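You operate a simulated robot arm through the tools that you are given. There is no shell and no other tool. Be economical: measure what you need, move in short steps, check, and stop when the job is done.

Carry out the task below with a simulated robot arm. There is one attempt and no reset: what you move stays moved.

## Task
Put the block of yellow labels on the brown paper patch.
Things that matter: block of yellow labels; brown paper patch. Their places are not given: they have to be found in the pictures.

The check looks at the end state, three seconds after you hand in, the way a careful person would. Anything else that was tipped, shoved, dropped, spilled or broken makes it a failure.

## Robot
A 7-joint arm with a two-finger parallel gripper, fixed in place. Base frame: the origin is at the foot of the arm, x ahead of it, y to its left, z up; the work surface is at about z = 0. Lengths are in mm, angles in rad, forces in N, time in s.
With the tool pointing down near the work surface it reaches from about 240 to 620 mm from the base axis. Its first joint turns from -1.152 to 1.152 rad. Payload 2.6 kg.
Tool frame: the origin (TCP) lies between the finger pads and is the grasp point; the fingertips stand 30 mm ahead of it; z points along the fingers, y is the line along which they close. The gripper opens to 94 mm. The fingers are 28 mm wide and 10 mm thick; the gripper's body (50 by 96 mm) begins 55 mm behind the TCP.
Orientation is that of the tool frame in the base frame, as a unit quaternion [x, y, z, w]. With the fingers straight down and closing along the base's y, the tool's x points along the base's -x, its y along +y and its z along -z.

## Interface
- The arm moves only by the tool nudge_tool. Its argument "series" is a list that holds one entry, the list of rows, each a list of 6 numbers: the shift along the base's x, y, z in mm, then the turn, a rotation vector about the base's x, y, z in rad. In form: [[[tx, ty, tz, ax, ay, az], ...]]. A call has 1 to 8 rows; each row shifts and turns the commanded pose from where the row before left it. "jaw" is the finger opening in mm, from 0 to 94, set as the call begins (left out, the last holds). Each row takes 0.2 s and may step no farther than 50 mm and 0.15 rad from the row before; otherwise, or with a gripper value out of range, the whole call is refused. Where a pose cannot be reached the arm comes as near as it can. A force on the tool above 40 N (or 10 N above the force at the start of the call, whichever is more), or a blocked arm, ends the call early, and 0.2 s more pass. The fingers move at their own pace (about 72 mm/s each) and stop on an object; they squeeze with about 31 N. The grip force told is the motor's: it shows also when the fingers shut on nothing. Time passes only in rows, and 0.2 s behind the last, so rows that do not move let the fingers close. It gives the time, the measured TCP pose, the force on the tool (base axes), the opening and the grip force at its end, in the units of the frame above (readings bear some noise).
- Cameras (640 x 400 px; columns grow to the right, rows downward): "scene" is fixed at [22.5, 434.7, 560.7]; the picture's right is [-0.86, -0.52, 0.00], its down [-0.38, 0.62, -0.69] and it looks along [0.36, -0.59, -0.73] (base axes); focal length 310 px, centre (320, 200). "wrist" rides on the gripper at [-37, 0, -58] in the tool frame; the picture's right is [0.00, -1.00, 0.00], its down [0.97, 0.00, -0.24] and it looks along [0.24, 0.00, 0.97] (tool axes); focal length 218 px, centre (320, 200).
- capture(camera): a new picture of that camera. It takes no simulated time.
- probe_pixels(camera, pixels): there is no depth. For up to 12 entries [column, row, z] of the newest picture of that camera ("zoom" is the newest enlarged one), the place [x, y] in the base frame at which the ray of that pixel passes the height z, good to about 2 mm, but the place of the scene camera against the robot may be out by one fixed shift of up to 18 mm in any direction. It takes no simulated time.
- zoom(camera, box): a new picture of the part [left, top, right, bottom] of that camera's present view, enlarged. It takes no simulated time.
- sign_off(): hands the job in; it is judged then, once.

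Go step by step. Measure first, check grasps and placings, and put right what went wrong. The budget is 60 turns and 20 pictures, counting those below and the enlarged ones. Unless the task says otherwise, let go and move clear before handing in, and close with one line.

The tools are called after "Request:" as a command line: name --argument value ..., lists and objects as JSON in quotes. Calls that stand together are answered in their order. nudge_tool: Moves the arm, as the interface text tells. Its arguments: {"type":"object","properties":{"series":{"type":"array","items":{"type":"array","items":{"type":"array","items":{"type":"number"}}}},"jaw":{"type":"number"}},"required":["series"]} The other tools are called the same way: capture (camera) takes a picture; probe_pixels (camera, pixels) gives the place at which the rays of pixels pass given heights; zoom (camera, box) takes an enlarged picture of a part of a camera's view; sign_off () hands the job in.

At the start:

```text
time: 0.0
tool_pos: [396.0, -42.7, 229.3]
orientation: [0.0, 1.0, 0.0, 0.0]
contact_force: [0.1, 0.1, 0.8]
gripper_width: 94.1
grasp_force: 0.0
```

scene: 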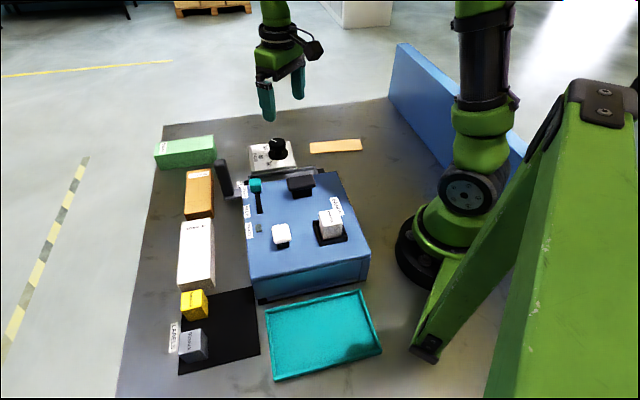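
wrist: 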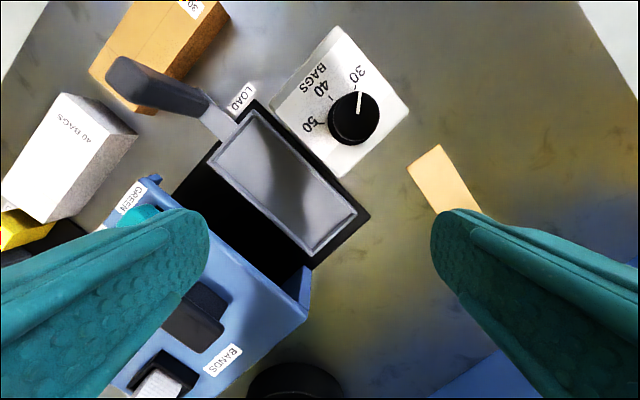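

The yellow block is near scene (194,304), and a flat tan patch is near (336,146). I'll zoom in on both to measure them.

Request:
zoom --camera "scene" --box '[150, 260, 290, 380]'

Request:
zoom --camera "scene" --box '[220, 110, 400, 220]'

Request:
probe_pixels --camera "wrist" --pixels '[[437, 144, 0], [406, 165, 0], [437, 213, 0], [480, 212, 0], [340, 177, 0]]'

Request:
probe_pixels --camera "scene" --pixels '[[309, 143, 0], [360, 139, 0], [362, 150, 0], [312, 153, 0], [194, 304, 30], [194, 304, 0], [278, 172, 0]]'

```text
3.33 times, centred on (220, 320) of scene
```

zoom: 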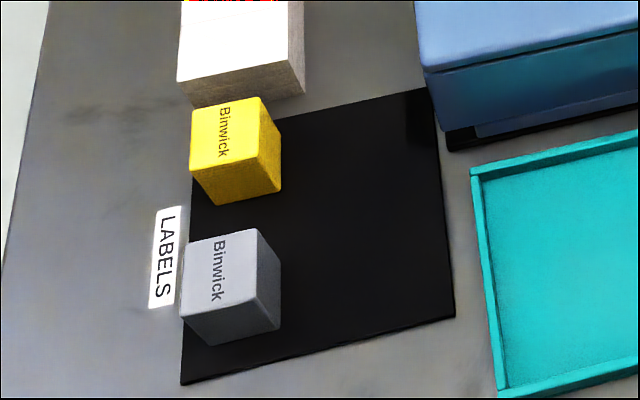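

```text
3.56 times, centred on (310, 165) of scene
```

zoom: 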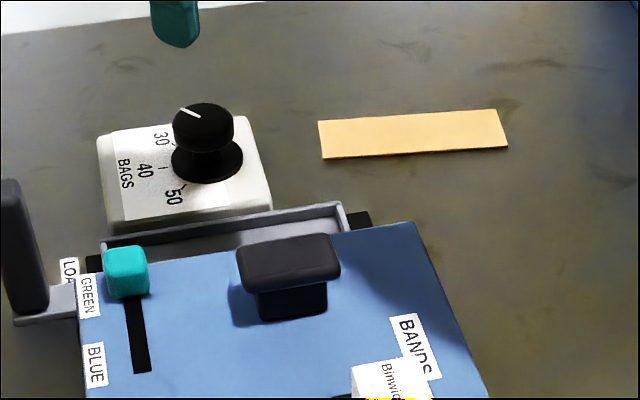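

```text
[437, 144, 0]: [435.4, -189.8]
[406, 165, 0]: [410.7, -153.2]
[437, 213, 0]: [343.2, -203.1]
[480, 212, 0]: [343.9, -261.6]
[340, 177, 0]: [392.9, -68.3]
```

```text
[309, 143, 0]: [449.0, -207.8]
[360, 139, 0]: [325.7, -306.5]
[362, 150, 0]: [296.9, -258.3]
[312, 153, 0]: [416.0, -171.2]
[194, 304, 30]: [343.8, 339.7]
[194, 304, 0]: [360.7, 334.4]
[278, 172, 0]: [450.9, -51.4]
```

The tan strip (zoom corners 318,120 to 508,147) is the only flat brown patch I can see. Comparing the wrist and scene readings, the scene camera is off by about (-10,+18). I'll fly high towards the yellow block to look at it from the wrist.

Request:
nudge_tool --series '[[[0, 0, 40, 0, 0, 0], [-8, 48, 0, 0, 0, 0], [-8, 48, 0, 0, 0, 0], [-8, 48, 0, 0, 0, 0], [-8, 48, 0, 0, 0, 0], [-8, 48, 0, 0, 0, 0], [-8, 48, 0, 0, 0, 0], [-8, 48, 0, 0, 0, 0]]]'

Request:
nudge_tool --series '[[[0, 30, -30, 0, 0, 0], [0, 0, -30, 0, 0, 0], [0, 0, 0, 0, 0, 0]]]'

Request:
capture --camera "wrist"

```text
time: 1.8
tool_pos: [338.8, 291.5, 267.9]
orientation: [0.001, 1.0, 0.0, 0.001]
contact_force: [0.6, -0.5, 0.3]
gripper_width: 93.9
grasp_force: 0.0
```

```text
time: 2.6
tool_pos: [339.7, 323.1, 207.0]
orientation: [0.0, 1.0, 0.0, 0.001]
contact_force: [-0.9, -0.1, -0.1]
gripper_width: 94.2
grasp_force: 0.1
```

```text
15 pictures are left
```

wrist: 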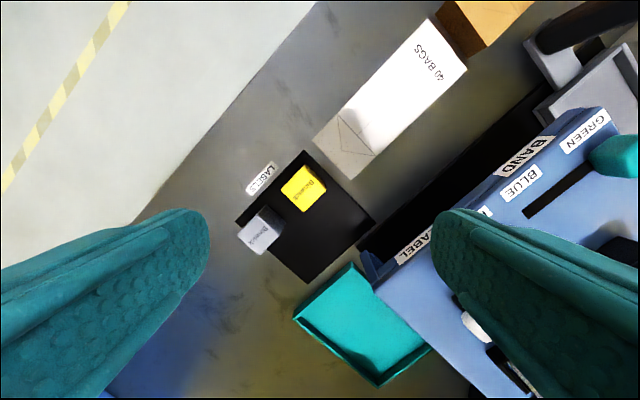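

The yellow block is at wrist (303,188), with the grey block right beside it at (260,230). I'll zoom in to get the edges.

Request:
zoom --camera "wrist" --box '[216, 120, 376, 220]'

Request:
probe_pixels --camera "wrist" --pixels '[[303, 188, 0], [303, 188, 30], [260, 230, 0], [235, 220, 0], [375, 220, 0], [305, 151, 0], [305, 283, 0]]'

Request:
probe_pixels --camera "scene" --pixels '[[178, 375, 0], [259, 355, 0], [245, 287, 0], [198, 310, 0]]'

```text
4.00 times, centred on (296, 170) of wrist
```

zoom: 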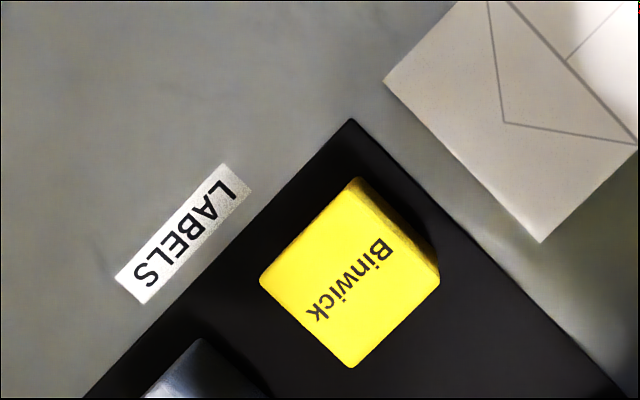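

```text
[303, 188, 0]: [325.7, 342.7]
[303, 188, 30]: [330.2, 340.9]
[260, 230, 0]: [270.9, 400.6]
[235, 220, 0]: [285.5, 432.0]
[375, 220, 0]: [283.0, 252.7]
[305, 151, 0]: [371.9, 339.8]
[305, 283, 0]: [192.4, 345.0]
```

```text
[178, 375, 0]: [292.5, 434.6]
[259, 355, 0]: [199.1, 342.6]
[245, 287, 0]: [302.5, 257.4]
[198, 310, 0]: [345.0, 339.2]
```

The block's sides run diagonally, with the grey block to its lower left and the white box to its upper right. The fingers should therefore close along about (+x,+y). I'll probe the top corners to get the centre and angle.

Request:
probe_pixels --camera "zoom" --pixels '[[260, 280, 36], [350, 367, 36], [440, 280, 36], [357, 180, 36], [540, 243, 0], [385, 80, 0]]'

Request:
nudge_tool --series '[[[0, 0, 0, 0, 0, -0.14], [0, 0, 0, 0, 0, -0.14], [0, 0, 0, 0, 0, -0.14], [0, 0, 0, 0, 0, -0.14], [0, 0, 0, 0, 0, -0.14], [0, 0, 0, 0, 0, -0.11], [0, 0, 0, 0, 0, 0]]]' --jaw 80

```text
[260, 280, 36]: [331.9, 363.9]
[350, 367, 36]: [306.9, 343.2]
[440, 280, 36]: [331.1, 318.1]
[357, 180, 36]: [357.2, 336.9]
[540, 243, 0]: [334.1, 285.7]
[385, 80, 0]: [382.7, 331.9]
```

```text
time: 4.2
tool_pos: [339.4, 322.4, 208.4]
orientation: [0.395, 0.919, 0.0, 0.0]
contact_force: [-0.9, -0.2, 0.0]
gripper_width: 80.0
grasp_force: 0.0
```

The block is about 33 mm wide and centred near (331.5,340.5). The tool's rotation is right, so I'll move above the block and look.

Request:
nudge_tool --series '[[[-8, 18, -30, 0, 0, 0], [0, 0, -40, 0, 0, 0], [0, 0, -30, 0, 0, 0], [0, 0, 0, 0, 0, 0]]]'

Request:
capture --camera "wrist"

```text
time: 5.2
tool_pos: [330.6, 340.6, 109.2]
orientation: [0.394, 0.919, 0.0, 0.001]
contact_force: [-0.5, 0.1, 0.5]
gripper_width: 80.0
grasp_force: 0.0
```

```text
13 pictures are left
```

wrist: 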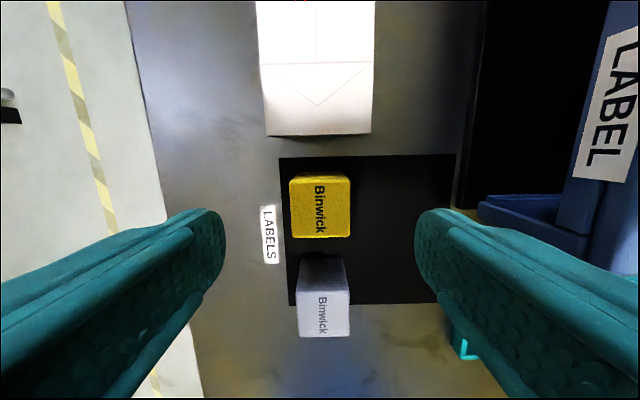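

The block is centred between the fingers (columns 289–351). I'll check its position along the other axis and how close the machine edge is.

Request:
probe_pixels --camera "wrist" --pixels '[[320, 208, 34], [320, 238, 34], [320, 180, 34], [456, 209, 0], [478, 205, 30], [320, 135, 0]]'

```text
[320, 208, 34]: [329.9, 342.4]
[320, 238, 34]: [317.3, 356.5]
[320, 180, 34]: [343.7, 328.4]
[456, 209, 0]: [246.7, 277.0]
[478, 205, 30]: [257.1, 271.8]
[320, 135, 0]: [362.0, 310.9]
```

The fingertips reach 30 mm past the TCP, so I'll go down to TCP z≈36 with the jaw at 62 and then close.

Request:
nudge_tool --series '[[[0, 1, -25, 0, 0, 0], [0, 0, -25, 0, 0, 0], [0, 0, -23, 0, 0, 0], [0, 0, 0, 0, 0, 0]]]' --jaw 62

Request:
nudge_tool --series '[[[0, 0, 0, 0, 0, 0], [0, 0, 0, 0, 0, 0], [0, 0, 0, 0, 0, 0]]]' --jaw 20

```text
time: 6.2
tool_pos: [330.4, 342.4, 36.2]
orientation: [0.393, 0.919, 0.0, 0.0]
contact_force: [0.5, -0.4, 0.2]
gripper_width: 62.1
grasp_force: 0.1
```

```text
time: 7.0
tool_pos: [330.9, 343.3, 36.2]
orientation: [0.394, 0.919, 0.0, 0.0]
contact_force: [-0.1, 1.0, -0.1]
gripper_width: 37.4
grasp_force: 31.3
```

The jaws have gripped at 37.4 mm with 31 N. I'll lift straight up and check.

Request:
nudge_tool --series '[[[0, 0, 20, 0, 0, 0], [0, 0, 45, 0, 0, 0], [0, 0, 50, 0, 0, 0], [0, 0, 50, 0, 0, 0], [0, 0, 50, 0, 0, 0], [0, 0, 20, 0, 0, 0], [0, 0, 0, 0, 0, 0]]]'

Request:
capture --camera "wrist"

```text
time: 8.6
tool_pos: [330.7, 344.4, 270.1]
orientation: [0.394, 0.919, -0.001, 0.001]
contact_force: [0.0, -0.5, -0.1]
gripper_width: 37.4
grasp_force: 30.7
```

```text
12 pictures are left
```

wrist: 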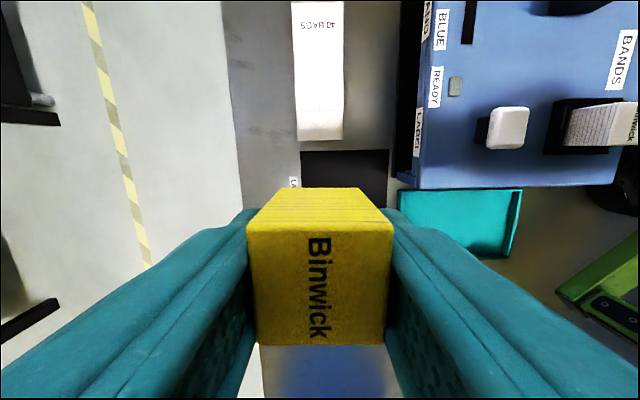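

The block is held and clear. I'll carry it high across to the tan patch side.

Request:
nudge_tool --series '[[[2, -45, 0, 0, 0, 0], [2, -48, 0, 0, 0, 0], [2, -48, 0, 0, 0, 0], [2, -48, 0, 0, 0, 0], [2, -48, 0, 0, 0, 0], [2, -48, 0, 0, 0, 0], [2, -48, 0, 0, 0, 0], [2, -48, 0, 0, 0, 0]]]'

Request:
nudge_tool --series '[[[0, -48, 0, 0, 0, 0], [0, -48, 0, 0, 0, 0], [0, 0, 0, 0, 0, 0]]]'

Request:
capture --camera "wrist"

Request:
capture --camera "scene"

```text
time: 10.4
tool_pos: [345.5, -38.1, 270.0]
orientation: [0.393, 0.919, 0.0, 0.0]
contact_force: [0.3, -0.4, 0.1]
gripper_width: 37.4
grasp_force: 30.8
```

```text
time: 11.2
tool_pos: [346.7, -134.9, 268.8]
orientation: [0.393, 0.919, 0.0, 0.0]
contact_force: [0.8, 0.0, -0.5]
gripper_width: 37.6
grasp_force: 30.7
```

```text
11 pictures are left
```

wrist: 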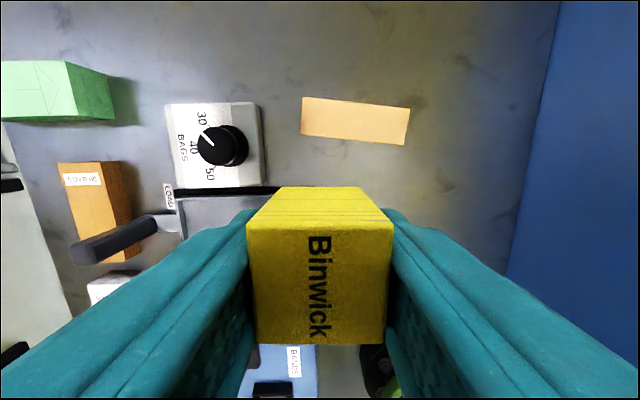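

```text
10 pictures are left
```

scene: 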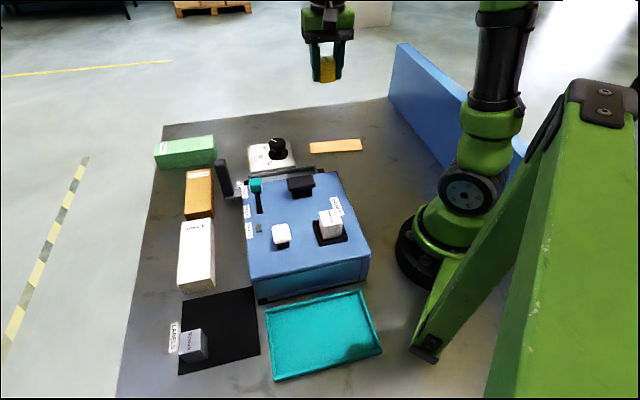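

The tan patch is now fully in view at wrist (302,97) to (410,108) to (405,145) to (301,133), and it is the only brown patch on the table. I'll probe its corners.

Request:
probe_pixels --camera "wrist" --pixels '[[302, 97, 0], [410, 108, 0], [405, 145, 0], [301, 134, 0], [354, 121, 0]]'

Request:
zoom --camera "wrist" --box '[280, 70, 440, 170]'

```text
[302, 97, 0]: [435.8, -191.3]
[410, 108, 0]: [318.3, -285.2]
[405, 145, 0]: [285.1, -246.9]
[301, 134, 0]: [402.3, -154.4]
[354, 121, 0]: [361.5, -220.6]
```

```text
4.00 times, centred on (360, 120) of wrist
```

zoom: 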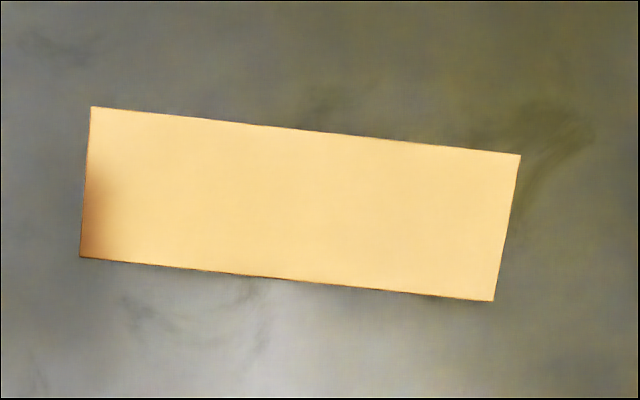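

The patch is about 150×50 mm, centred at (360.4,-219.5), with its long axis at 38.6°. I'll move over it, turn -0.085 rad and go down partway.

Request:
nudge_tool --series '[[[7, -42, 0, 0, 0, -0.04], [6.7, -42.6, 0, 0, 0, -0.045], [0, 0, -50, 0, 0, 0], [0, 0, -50, 0, 0, 0], [0, 0, -50, 0, 0, 0], [0, 0, -40, 0, 0, 0], [0, 0, 0, 0, 0, 0]]]'

Request:
capture --camera "wrist"

```text
time: 12.8
tool_pos: [360.8, -220.0, 80.1]
orientation: [0.434, 0.901, 0.0, 0.0]
contact_force: [0.1, -0.7, 0.1]
gripper_width: 37.4
grasp_force: 31.1
```

```text
8 pictures are left
```

wrist: 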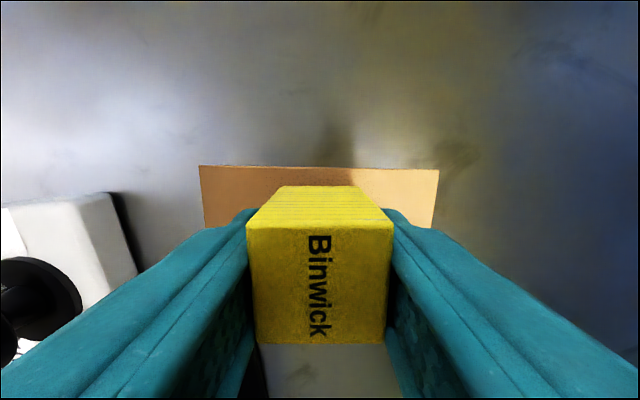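

The block and patch are lined up. I'll compare the far edge of the block's base (row 186) with the patch's far edge (row 167).

Request:
probe_pixels --camera "wrist" --pixels '[[199, 166, 0], [439, 169, 0], [319, 167, 0], [278, 186, 44], [360, 186, 44], [278, 186, 48]]'

```text
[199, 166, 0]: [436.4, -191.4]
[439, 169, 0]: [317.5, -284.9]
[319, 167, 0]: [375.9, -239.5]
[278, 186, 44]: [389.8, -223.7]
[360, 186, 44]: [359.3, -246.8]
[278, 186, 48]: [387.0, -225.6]
```

The block sits about 2 mm too far out. I'll shift it by (-1.2,+1.6) and lower to z≈37.

Request:
nudge_tool --series '[[[-1.2, 1.6, -20, 0, 0, 0], [0, 0, -15, 0, 0, 0], [0, 0, -5, 0, 0, 0], [0, 0, -3.3, 0, 0, 0], [0, 0, 0, 0, 0, 0]]]'

Request:
capture --camera "wrist"

Request:
zoom --camera "scene" --box '[260, 90, 420, 190]'

```text
time: 14.0
tool_pos: [359.8, -217.9, 36.2]
orientation: [0.433, 0.901, 0.0, -0.001]
contact_force: [-0.3, 0.2, -0.2]
gripper_width: 37.6
grasp_force: 31.0
```

```text
7 pictures are left
```

wrist: 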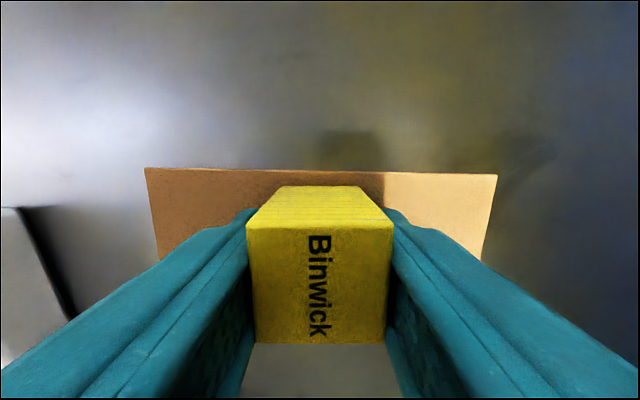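

```text
4.00 times, centred on (340, 140) of scene
```

zoom: 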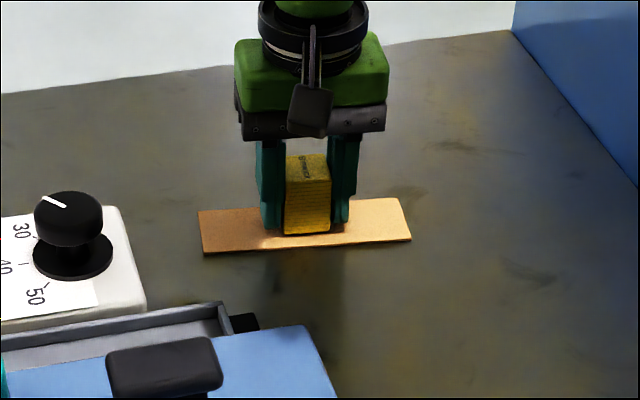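

The block is over the middle of the patch but there's no contact force yet. I'll lower it in small steps.

Request:
nudge_tool --series '[[[0, 0, -1, 0, 0, 0], [0, 0, 0, 0, 0, 0]]]'

```text
time: 14.6
tool_pos: [359.7, -218.3, 36.4]
orientation: [0.432, 0.902, 0.0, 0.0]
contact_force: [0.4, -0.6, -0.5]
gripper_width: 37.3
grasp_force: 31.3
```

Request:
nudge_tool --series '[[[0, 0, -1, 0, 0, 0], [0, 0, 0, 0, 0, 0]]]'

```text
time: 15.2
tool_pos: [359.7, -217.5, 35.6]
orientation: [0.432, 0.902, 0.0, 0.0]
contact_force: [-0.9, 0.5, -0.8]
gripper_width: 37.6
grasp_force: 30.7
```

TCP z is 35.6 and there is still no clear contact, so I'll go a little lower.

Request:
nudge_tool --series '[[[0, 0, -1, 0, 0, 0], [0, 0, 0, 0, 0, 0]]]'

Request:
zoom --camera "scene" --box '[300, 115, 380, 165]'

```text
time: 15.8
tool_pos: [360.8, -217.7, 34.5]
orientation: [0.433, 0.902, 0.0, 0.0]
contact_force: [-0.7, -0.1, 3.9]
gripper_width: 37.4
grasp_force: 30.9
```

```text
8.00 times, centred on (340, 140) of scene
```

zoom: 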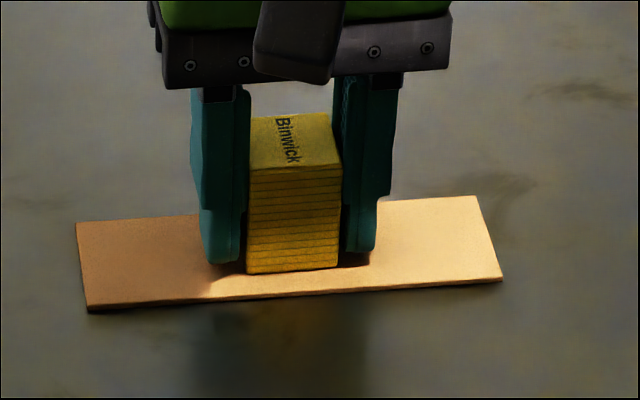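

The force reads 3.9 N upward, so the block is resting on the patch, inside its edges. I'll release and back straight up.

Request:
nudge_tool --series '[[[0, 0, 0, 0, 0, 0], [0, 0, 0, 0, 0, 0], [0, 0, 0, 0, 0, 0]]]' --jaw 60

Request:
nudge_tool --series '[[[0, 0, 20, 0, 0, 0], [0, 0, 40, 0, 0, 0], [0, 0, 50, 0, 0, 0], [0, 0, 50, 0, 0, 0], [0, 0, 40, 0, 0, 0], [0, 0, 0, 0, 0, 0]]]'

Request:
capture --camera "wrist"

Request:
capture --camera "scene"

```text
time: 16.6
tool_pos: [359.4, -217.6, 34.6]
orientation: [0.432, 0.902, 0.0, 0.0]
contact_force: [0.0, -0.5, -0.1]
gripper_width: 59.8
grasp_force: 0.0
```

```text
time: 18.0
tool_pos: [359.9, -216.2, 234.9]
orientation: [0.432, 0.902, 0.0, -0.001]
contact_force: [-0.2, -0.2, 0.1]
gripper_width: 60.0
grasp_force: 0.0
```

```text
4 pictures are left
```

wrist: 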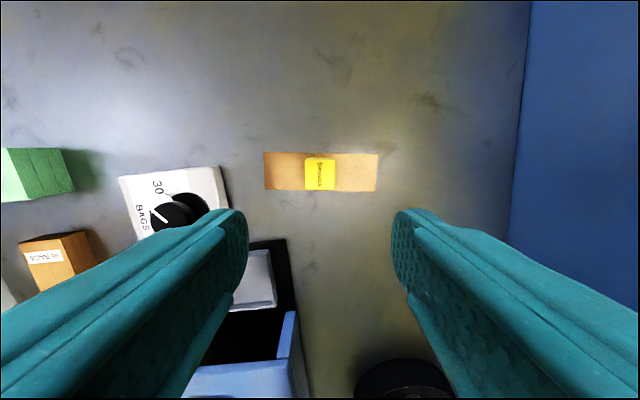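

```text
3 pictures are left
```

scene: 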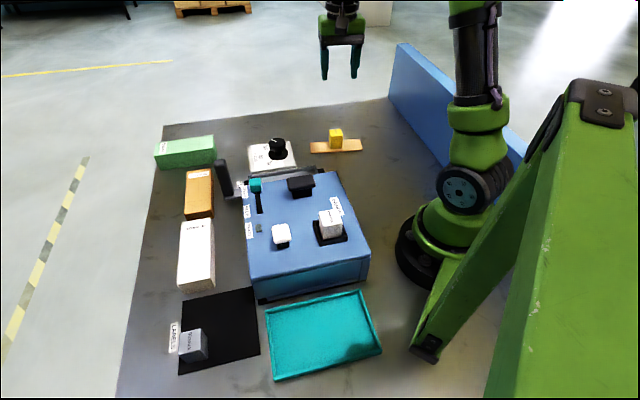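

The block stands on the patch at wrist (320,173). I'll check the margin at its near edge.

Request:
probe_pixels --camera "wrist" --pixels '[[320, 190, 37], [320, 191, 0], [320, 157, 0], [320, 153, 0]]'

Request:
zoom --camera "wrist" --box '[256, 130, 384, 210]'

```text
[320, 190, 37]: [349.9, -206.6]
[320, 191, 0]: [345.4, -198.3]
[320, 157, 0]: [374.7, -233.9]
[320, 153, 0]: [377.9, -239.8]
```

```text
5.00 times, centred on (320, 170) of wrist
```

zoom: 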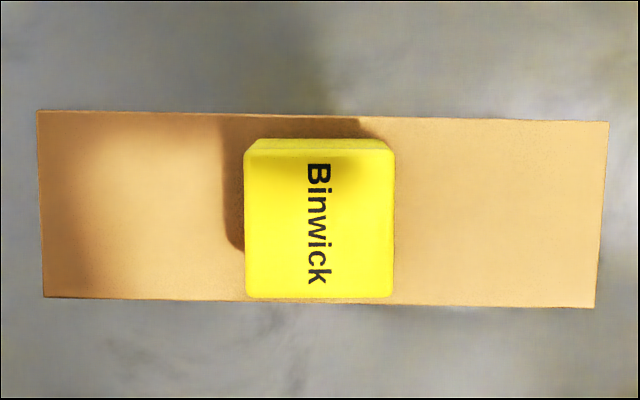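

The block stands upright, fully within the patch with several mm to spare on both sides, and nothing else has moved. The gripper is open and clear, so I'm handing in.

Request:
sign_off

```text
The job is handed in.
```

The block of yellow labels is standing upright in the middle of the brown paper patch, nothing else in the pictures was moved, and the job is handed in.
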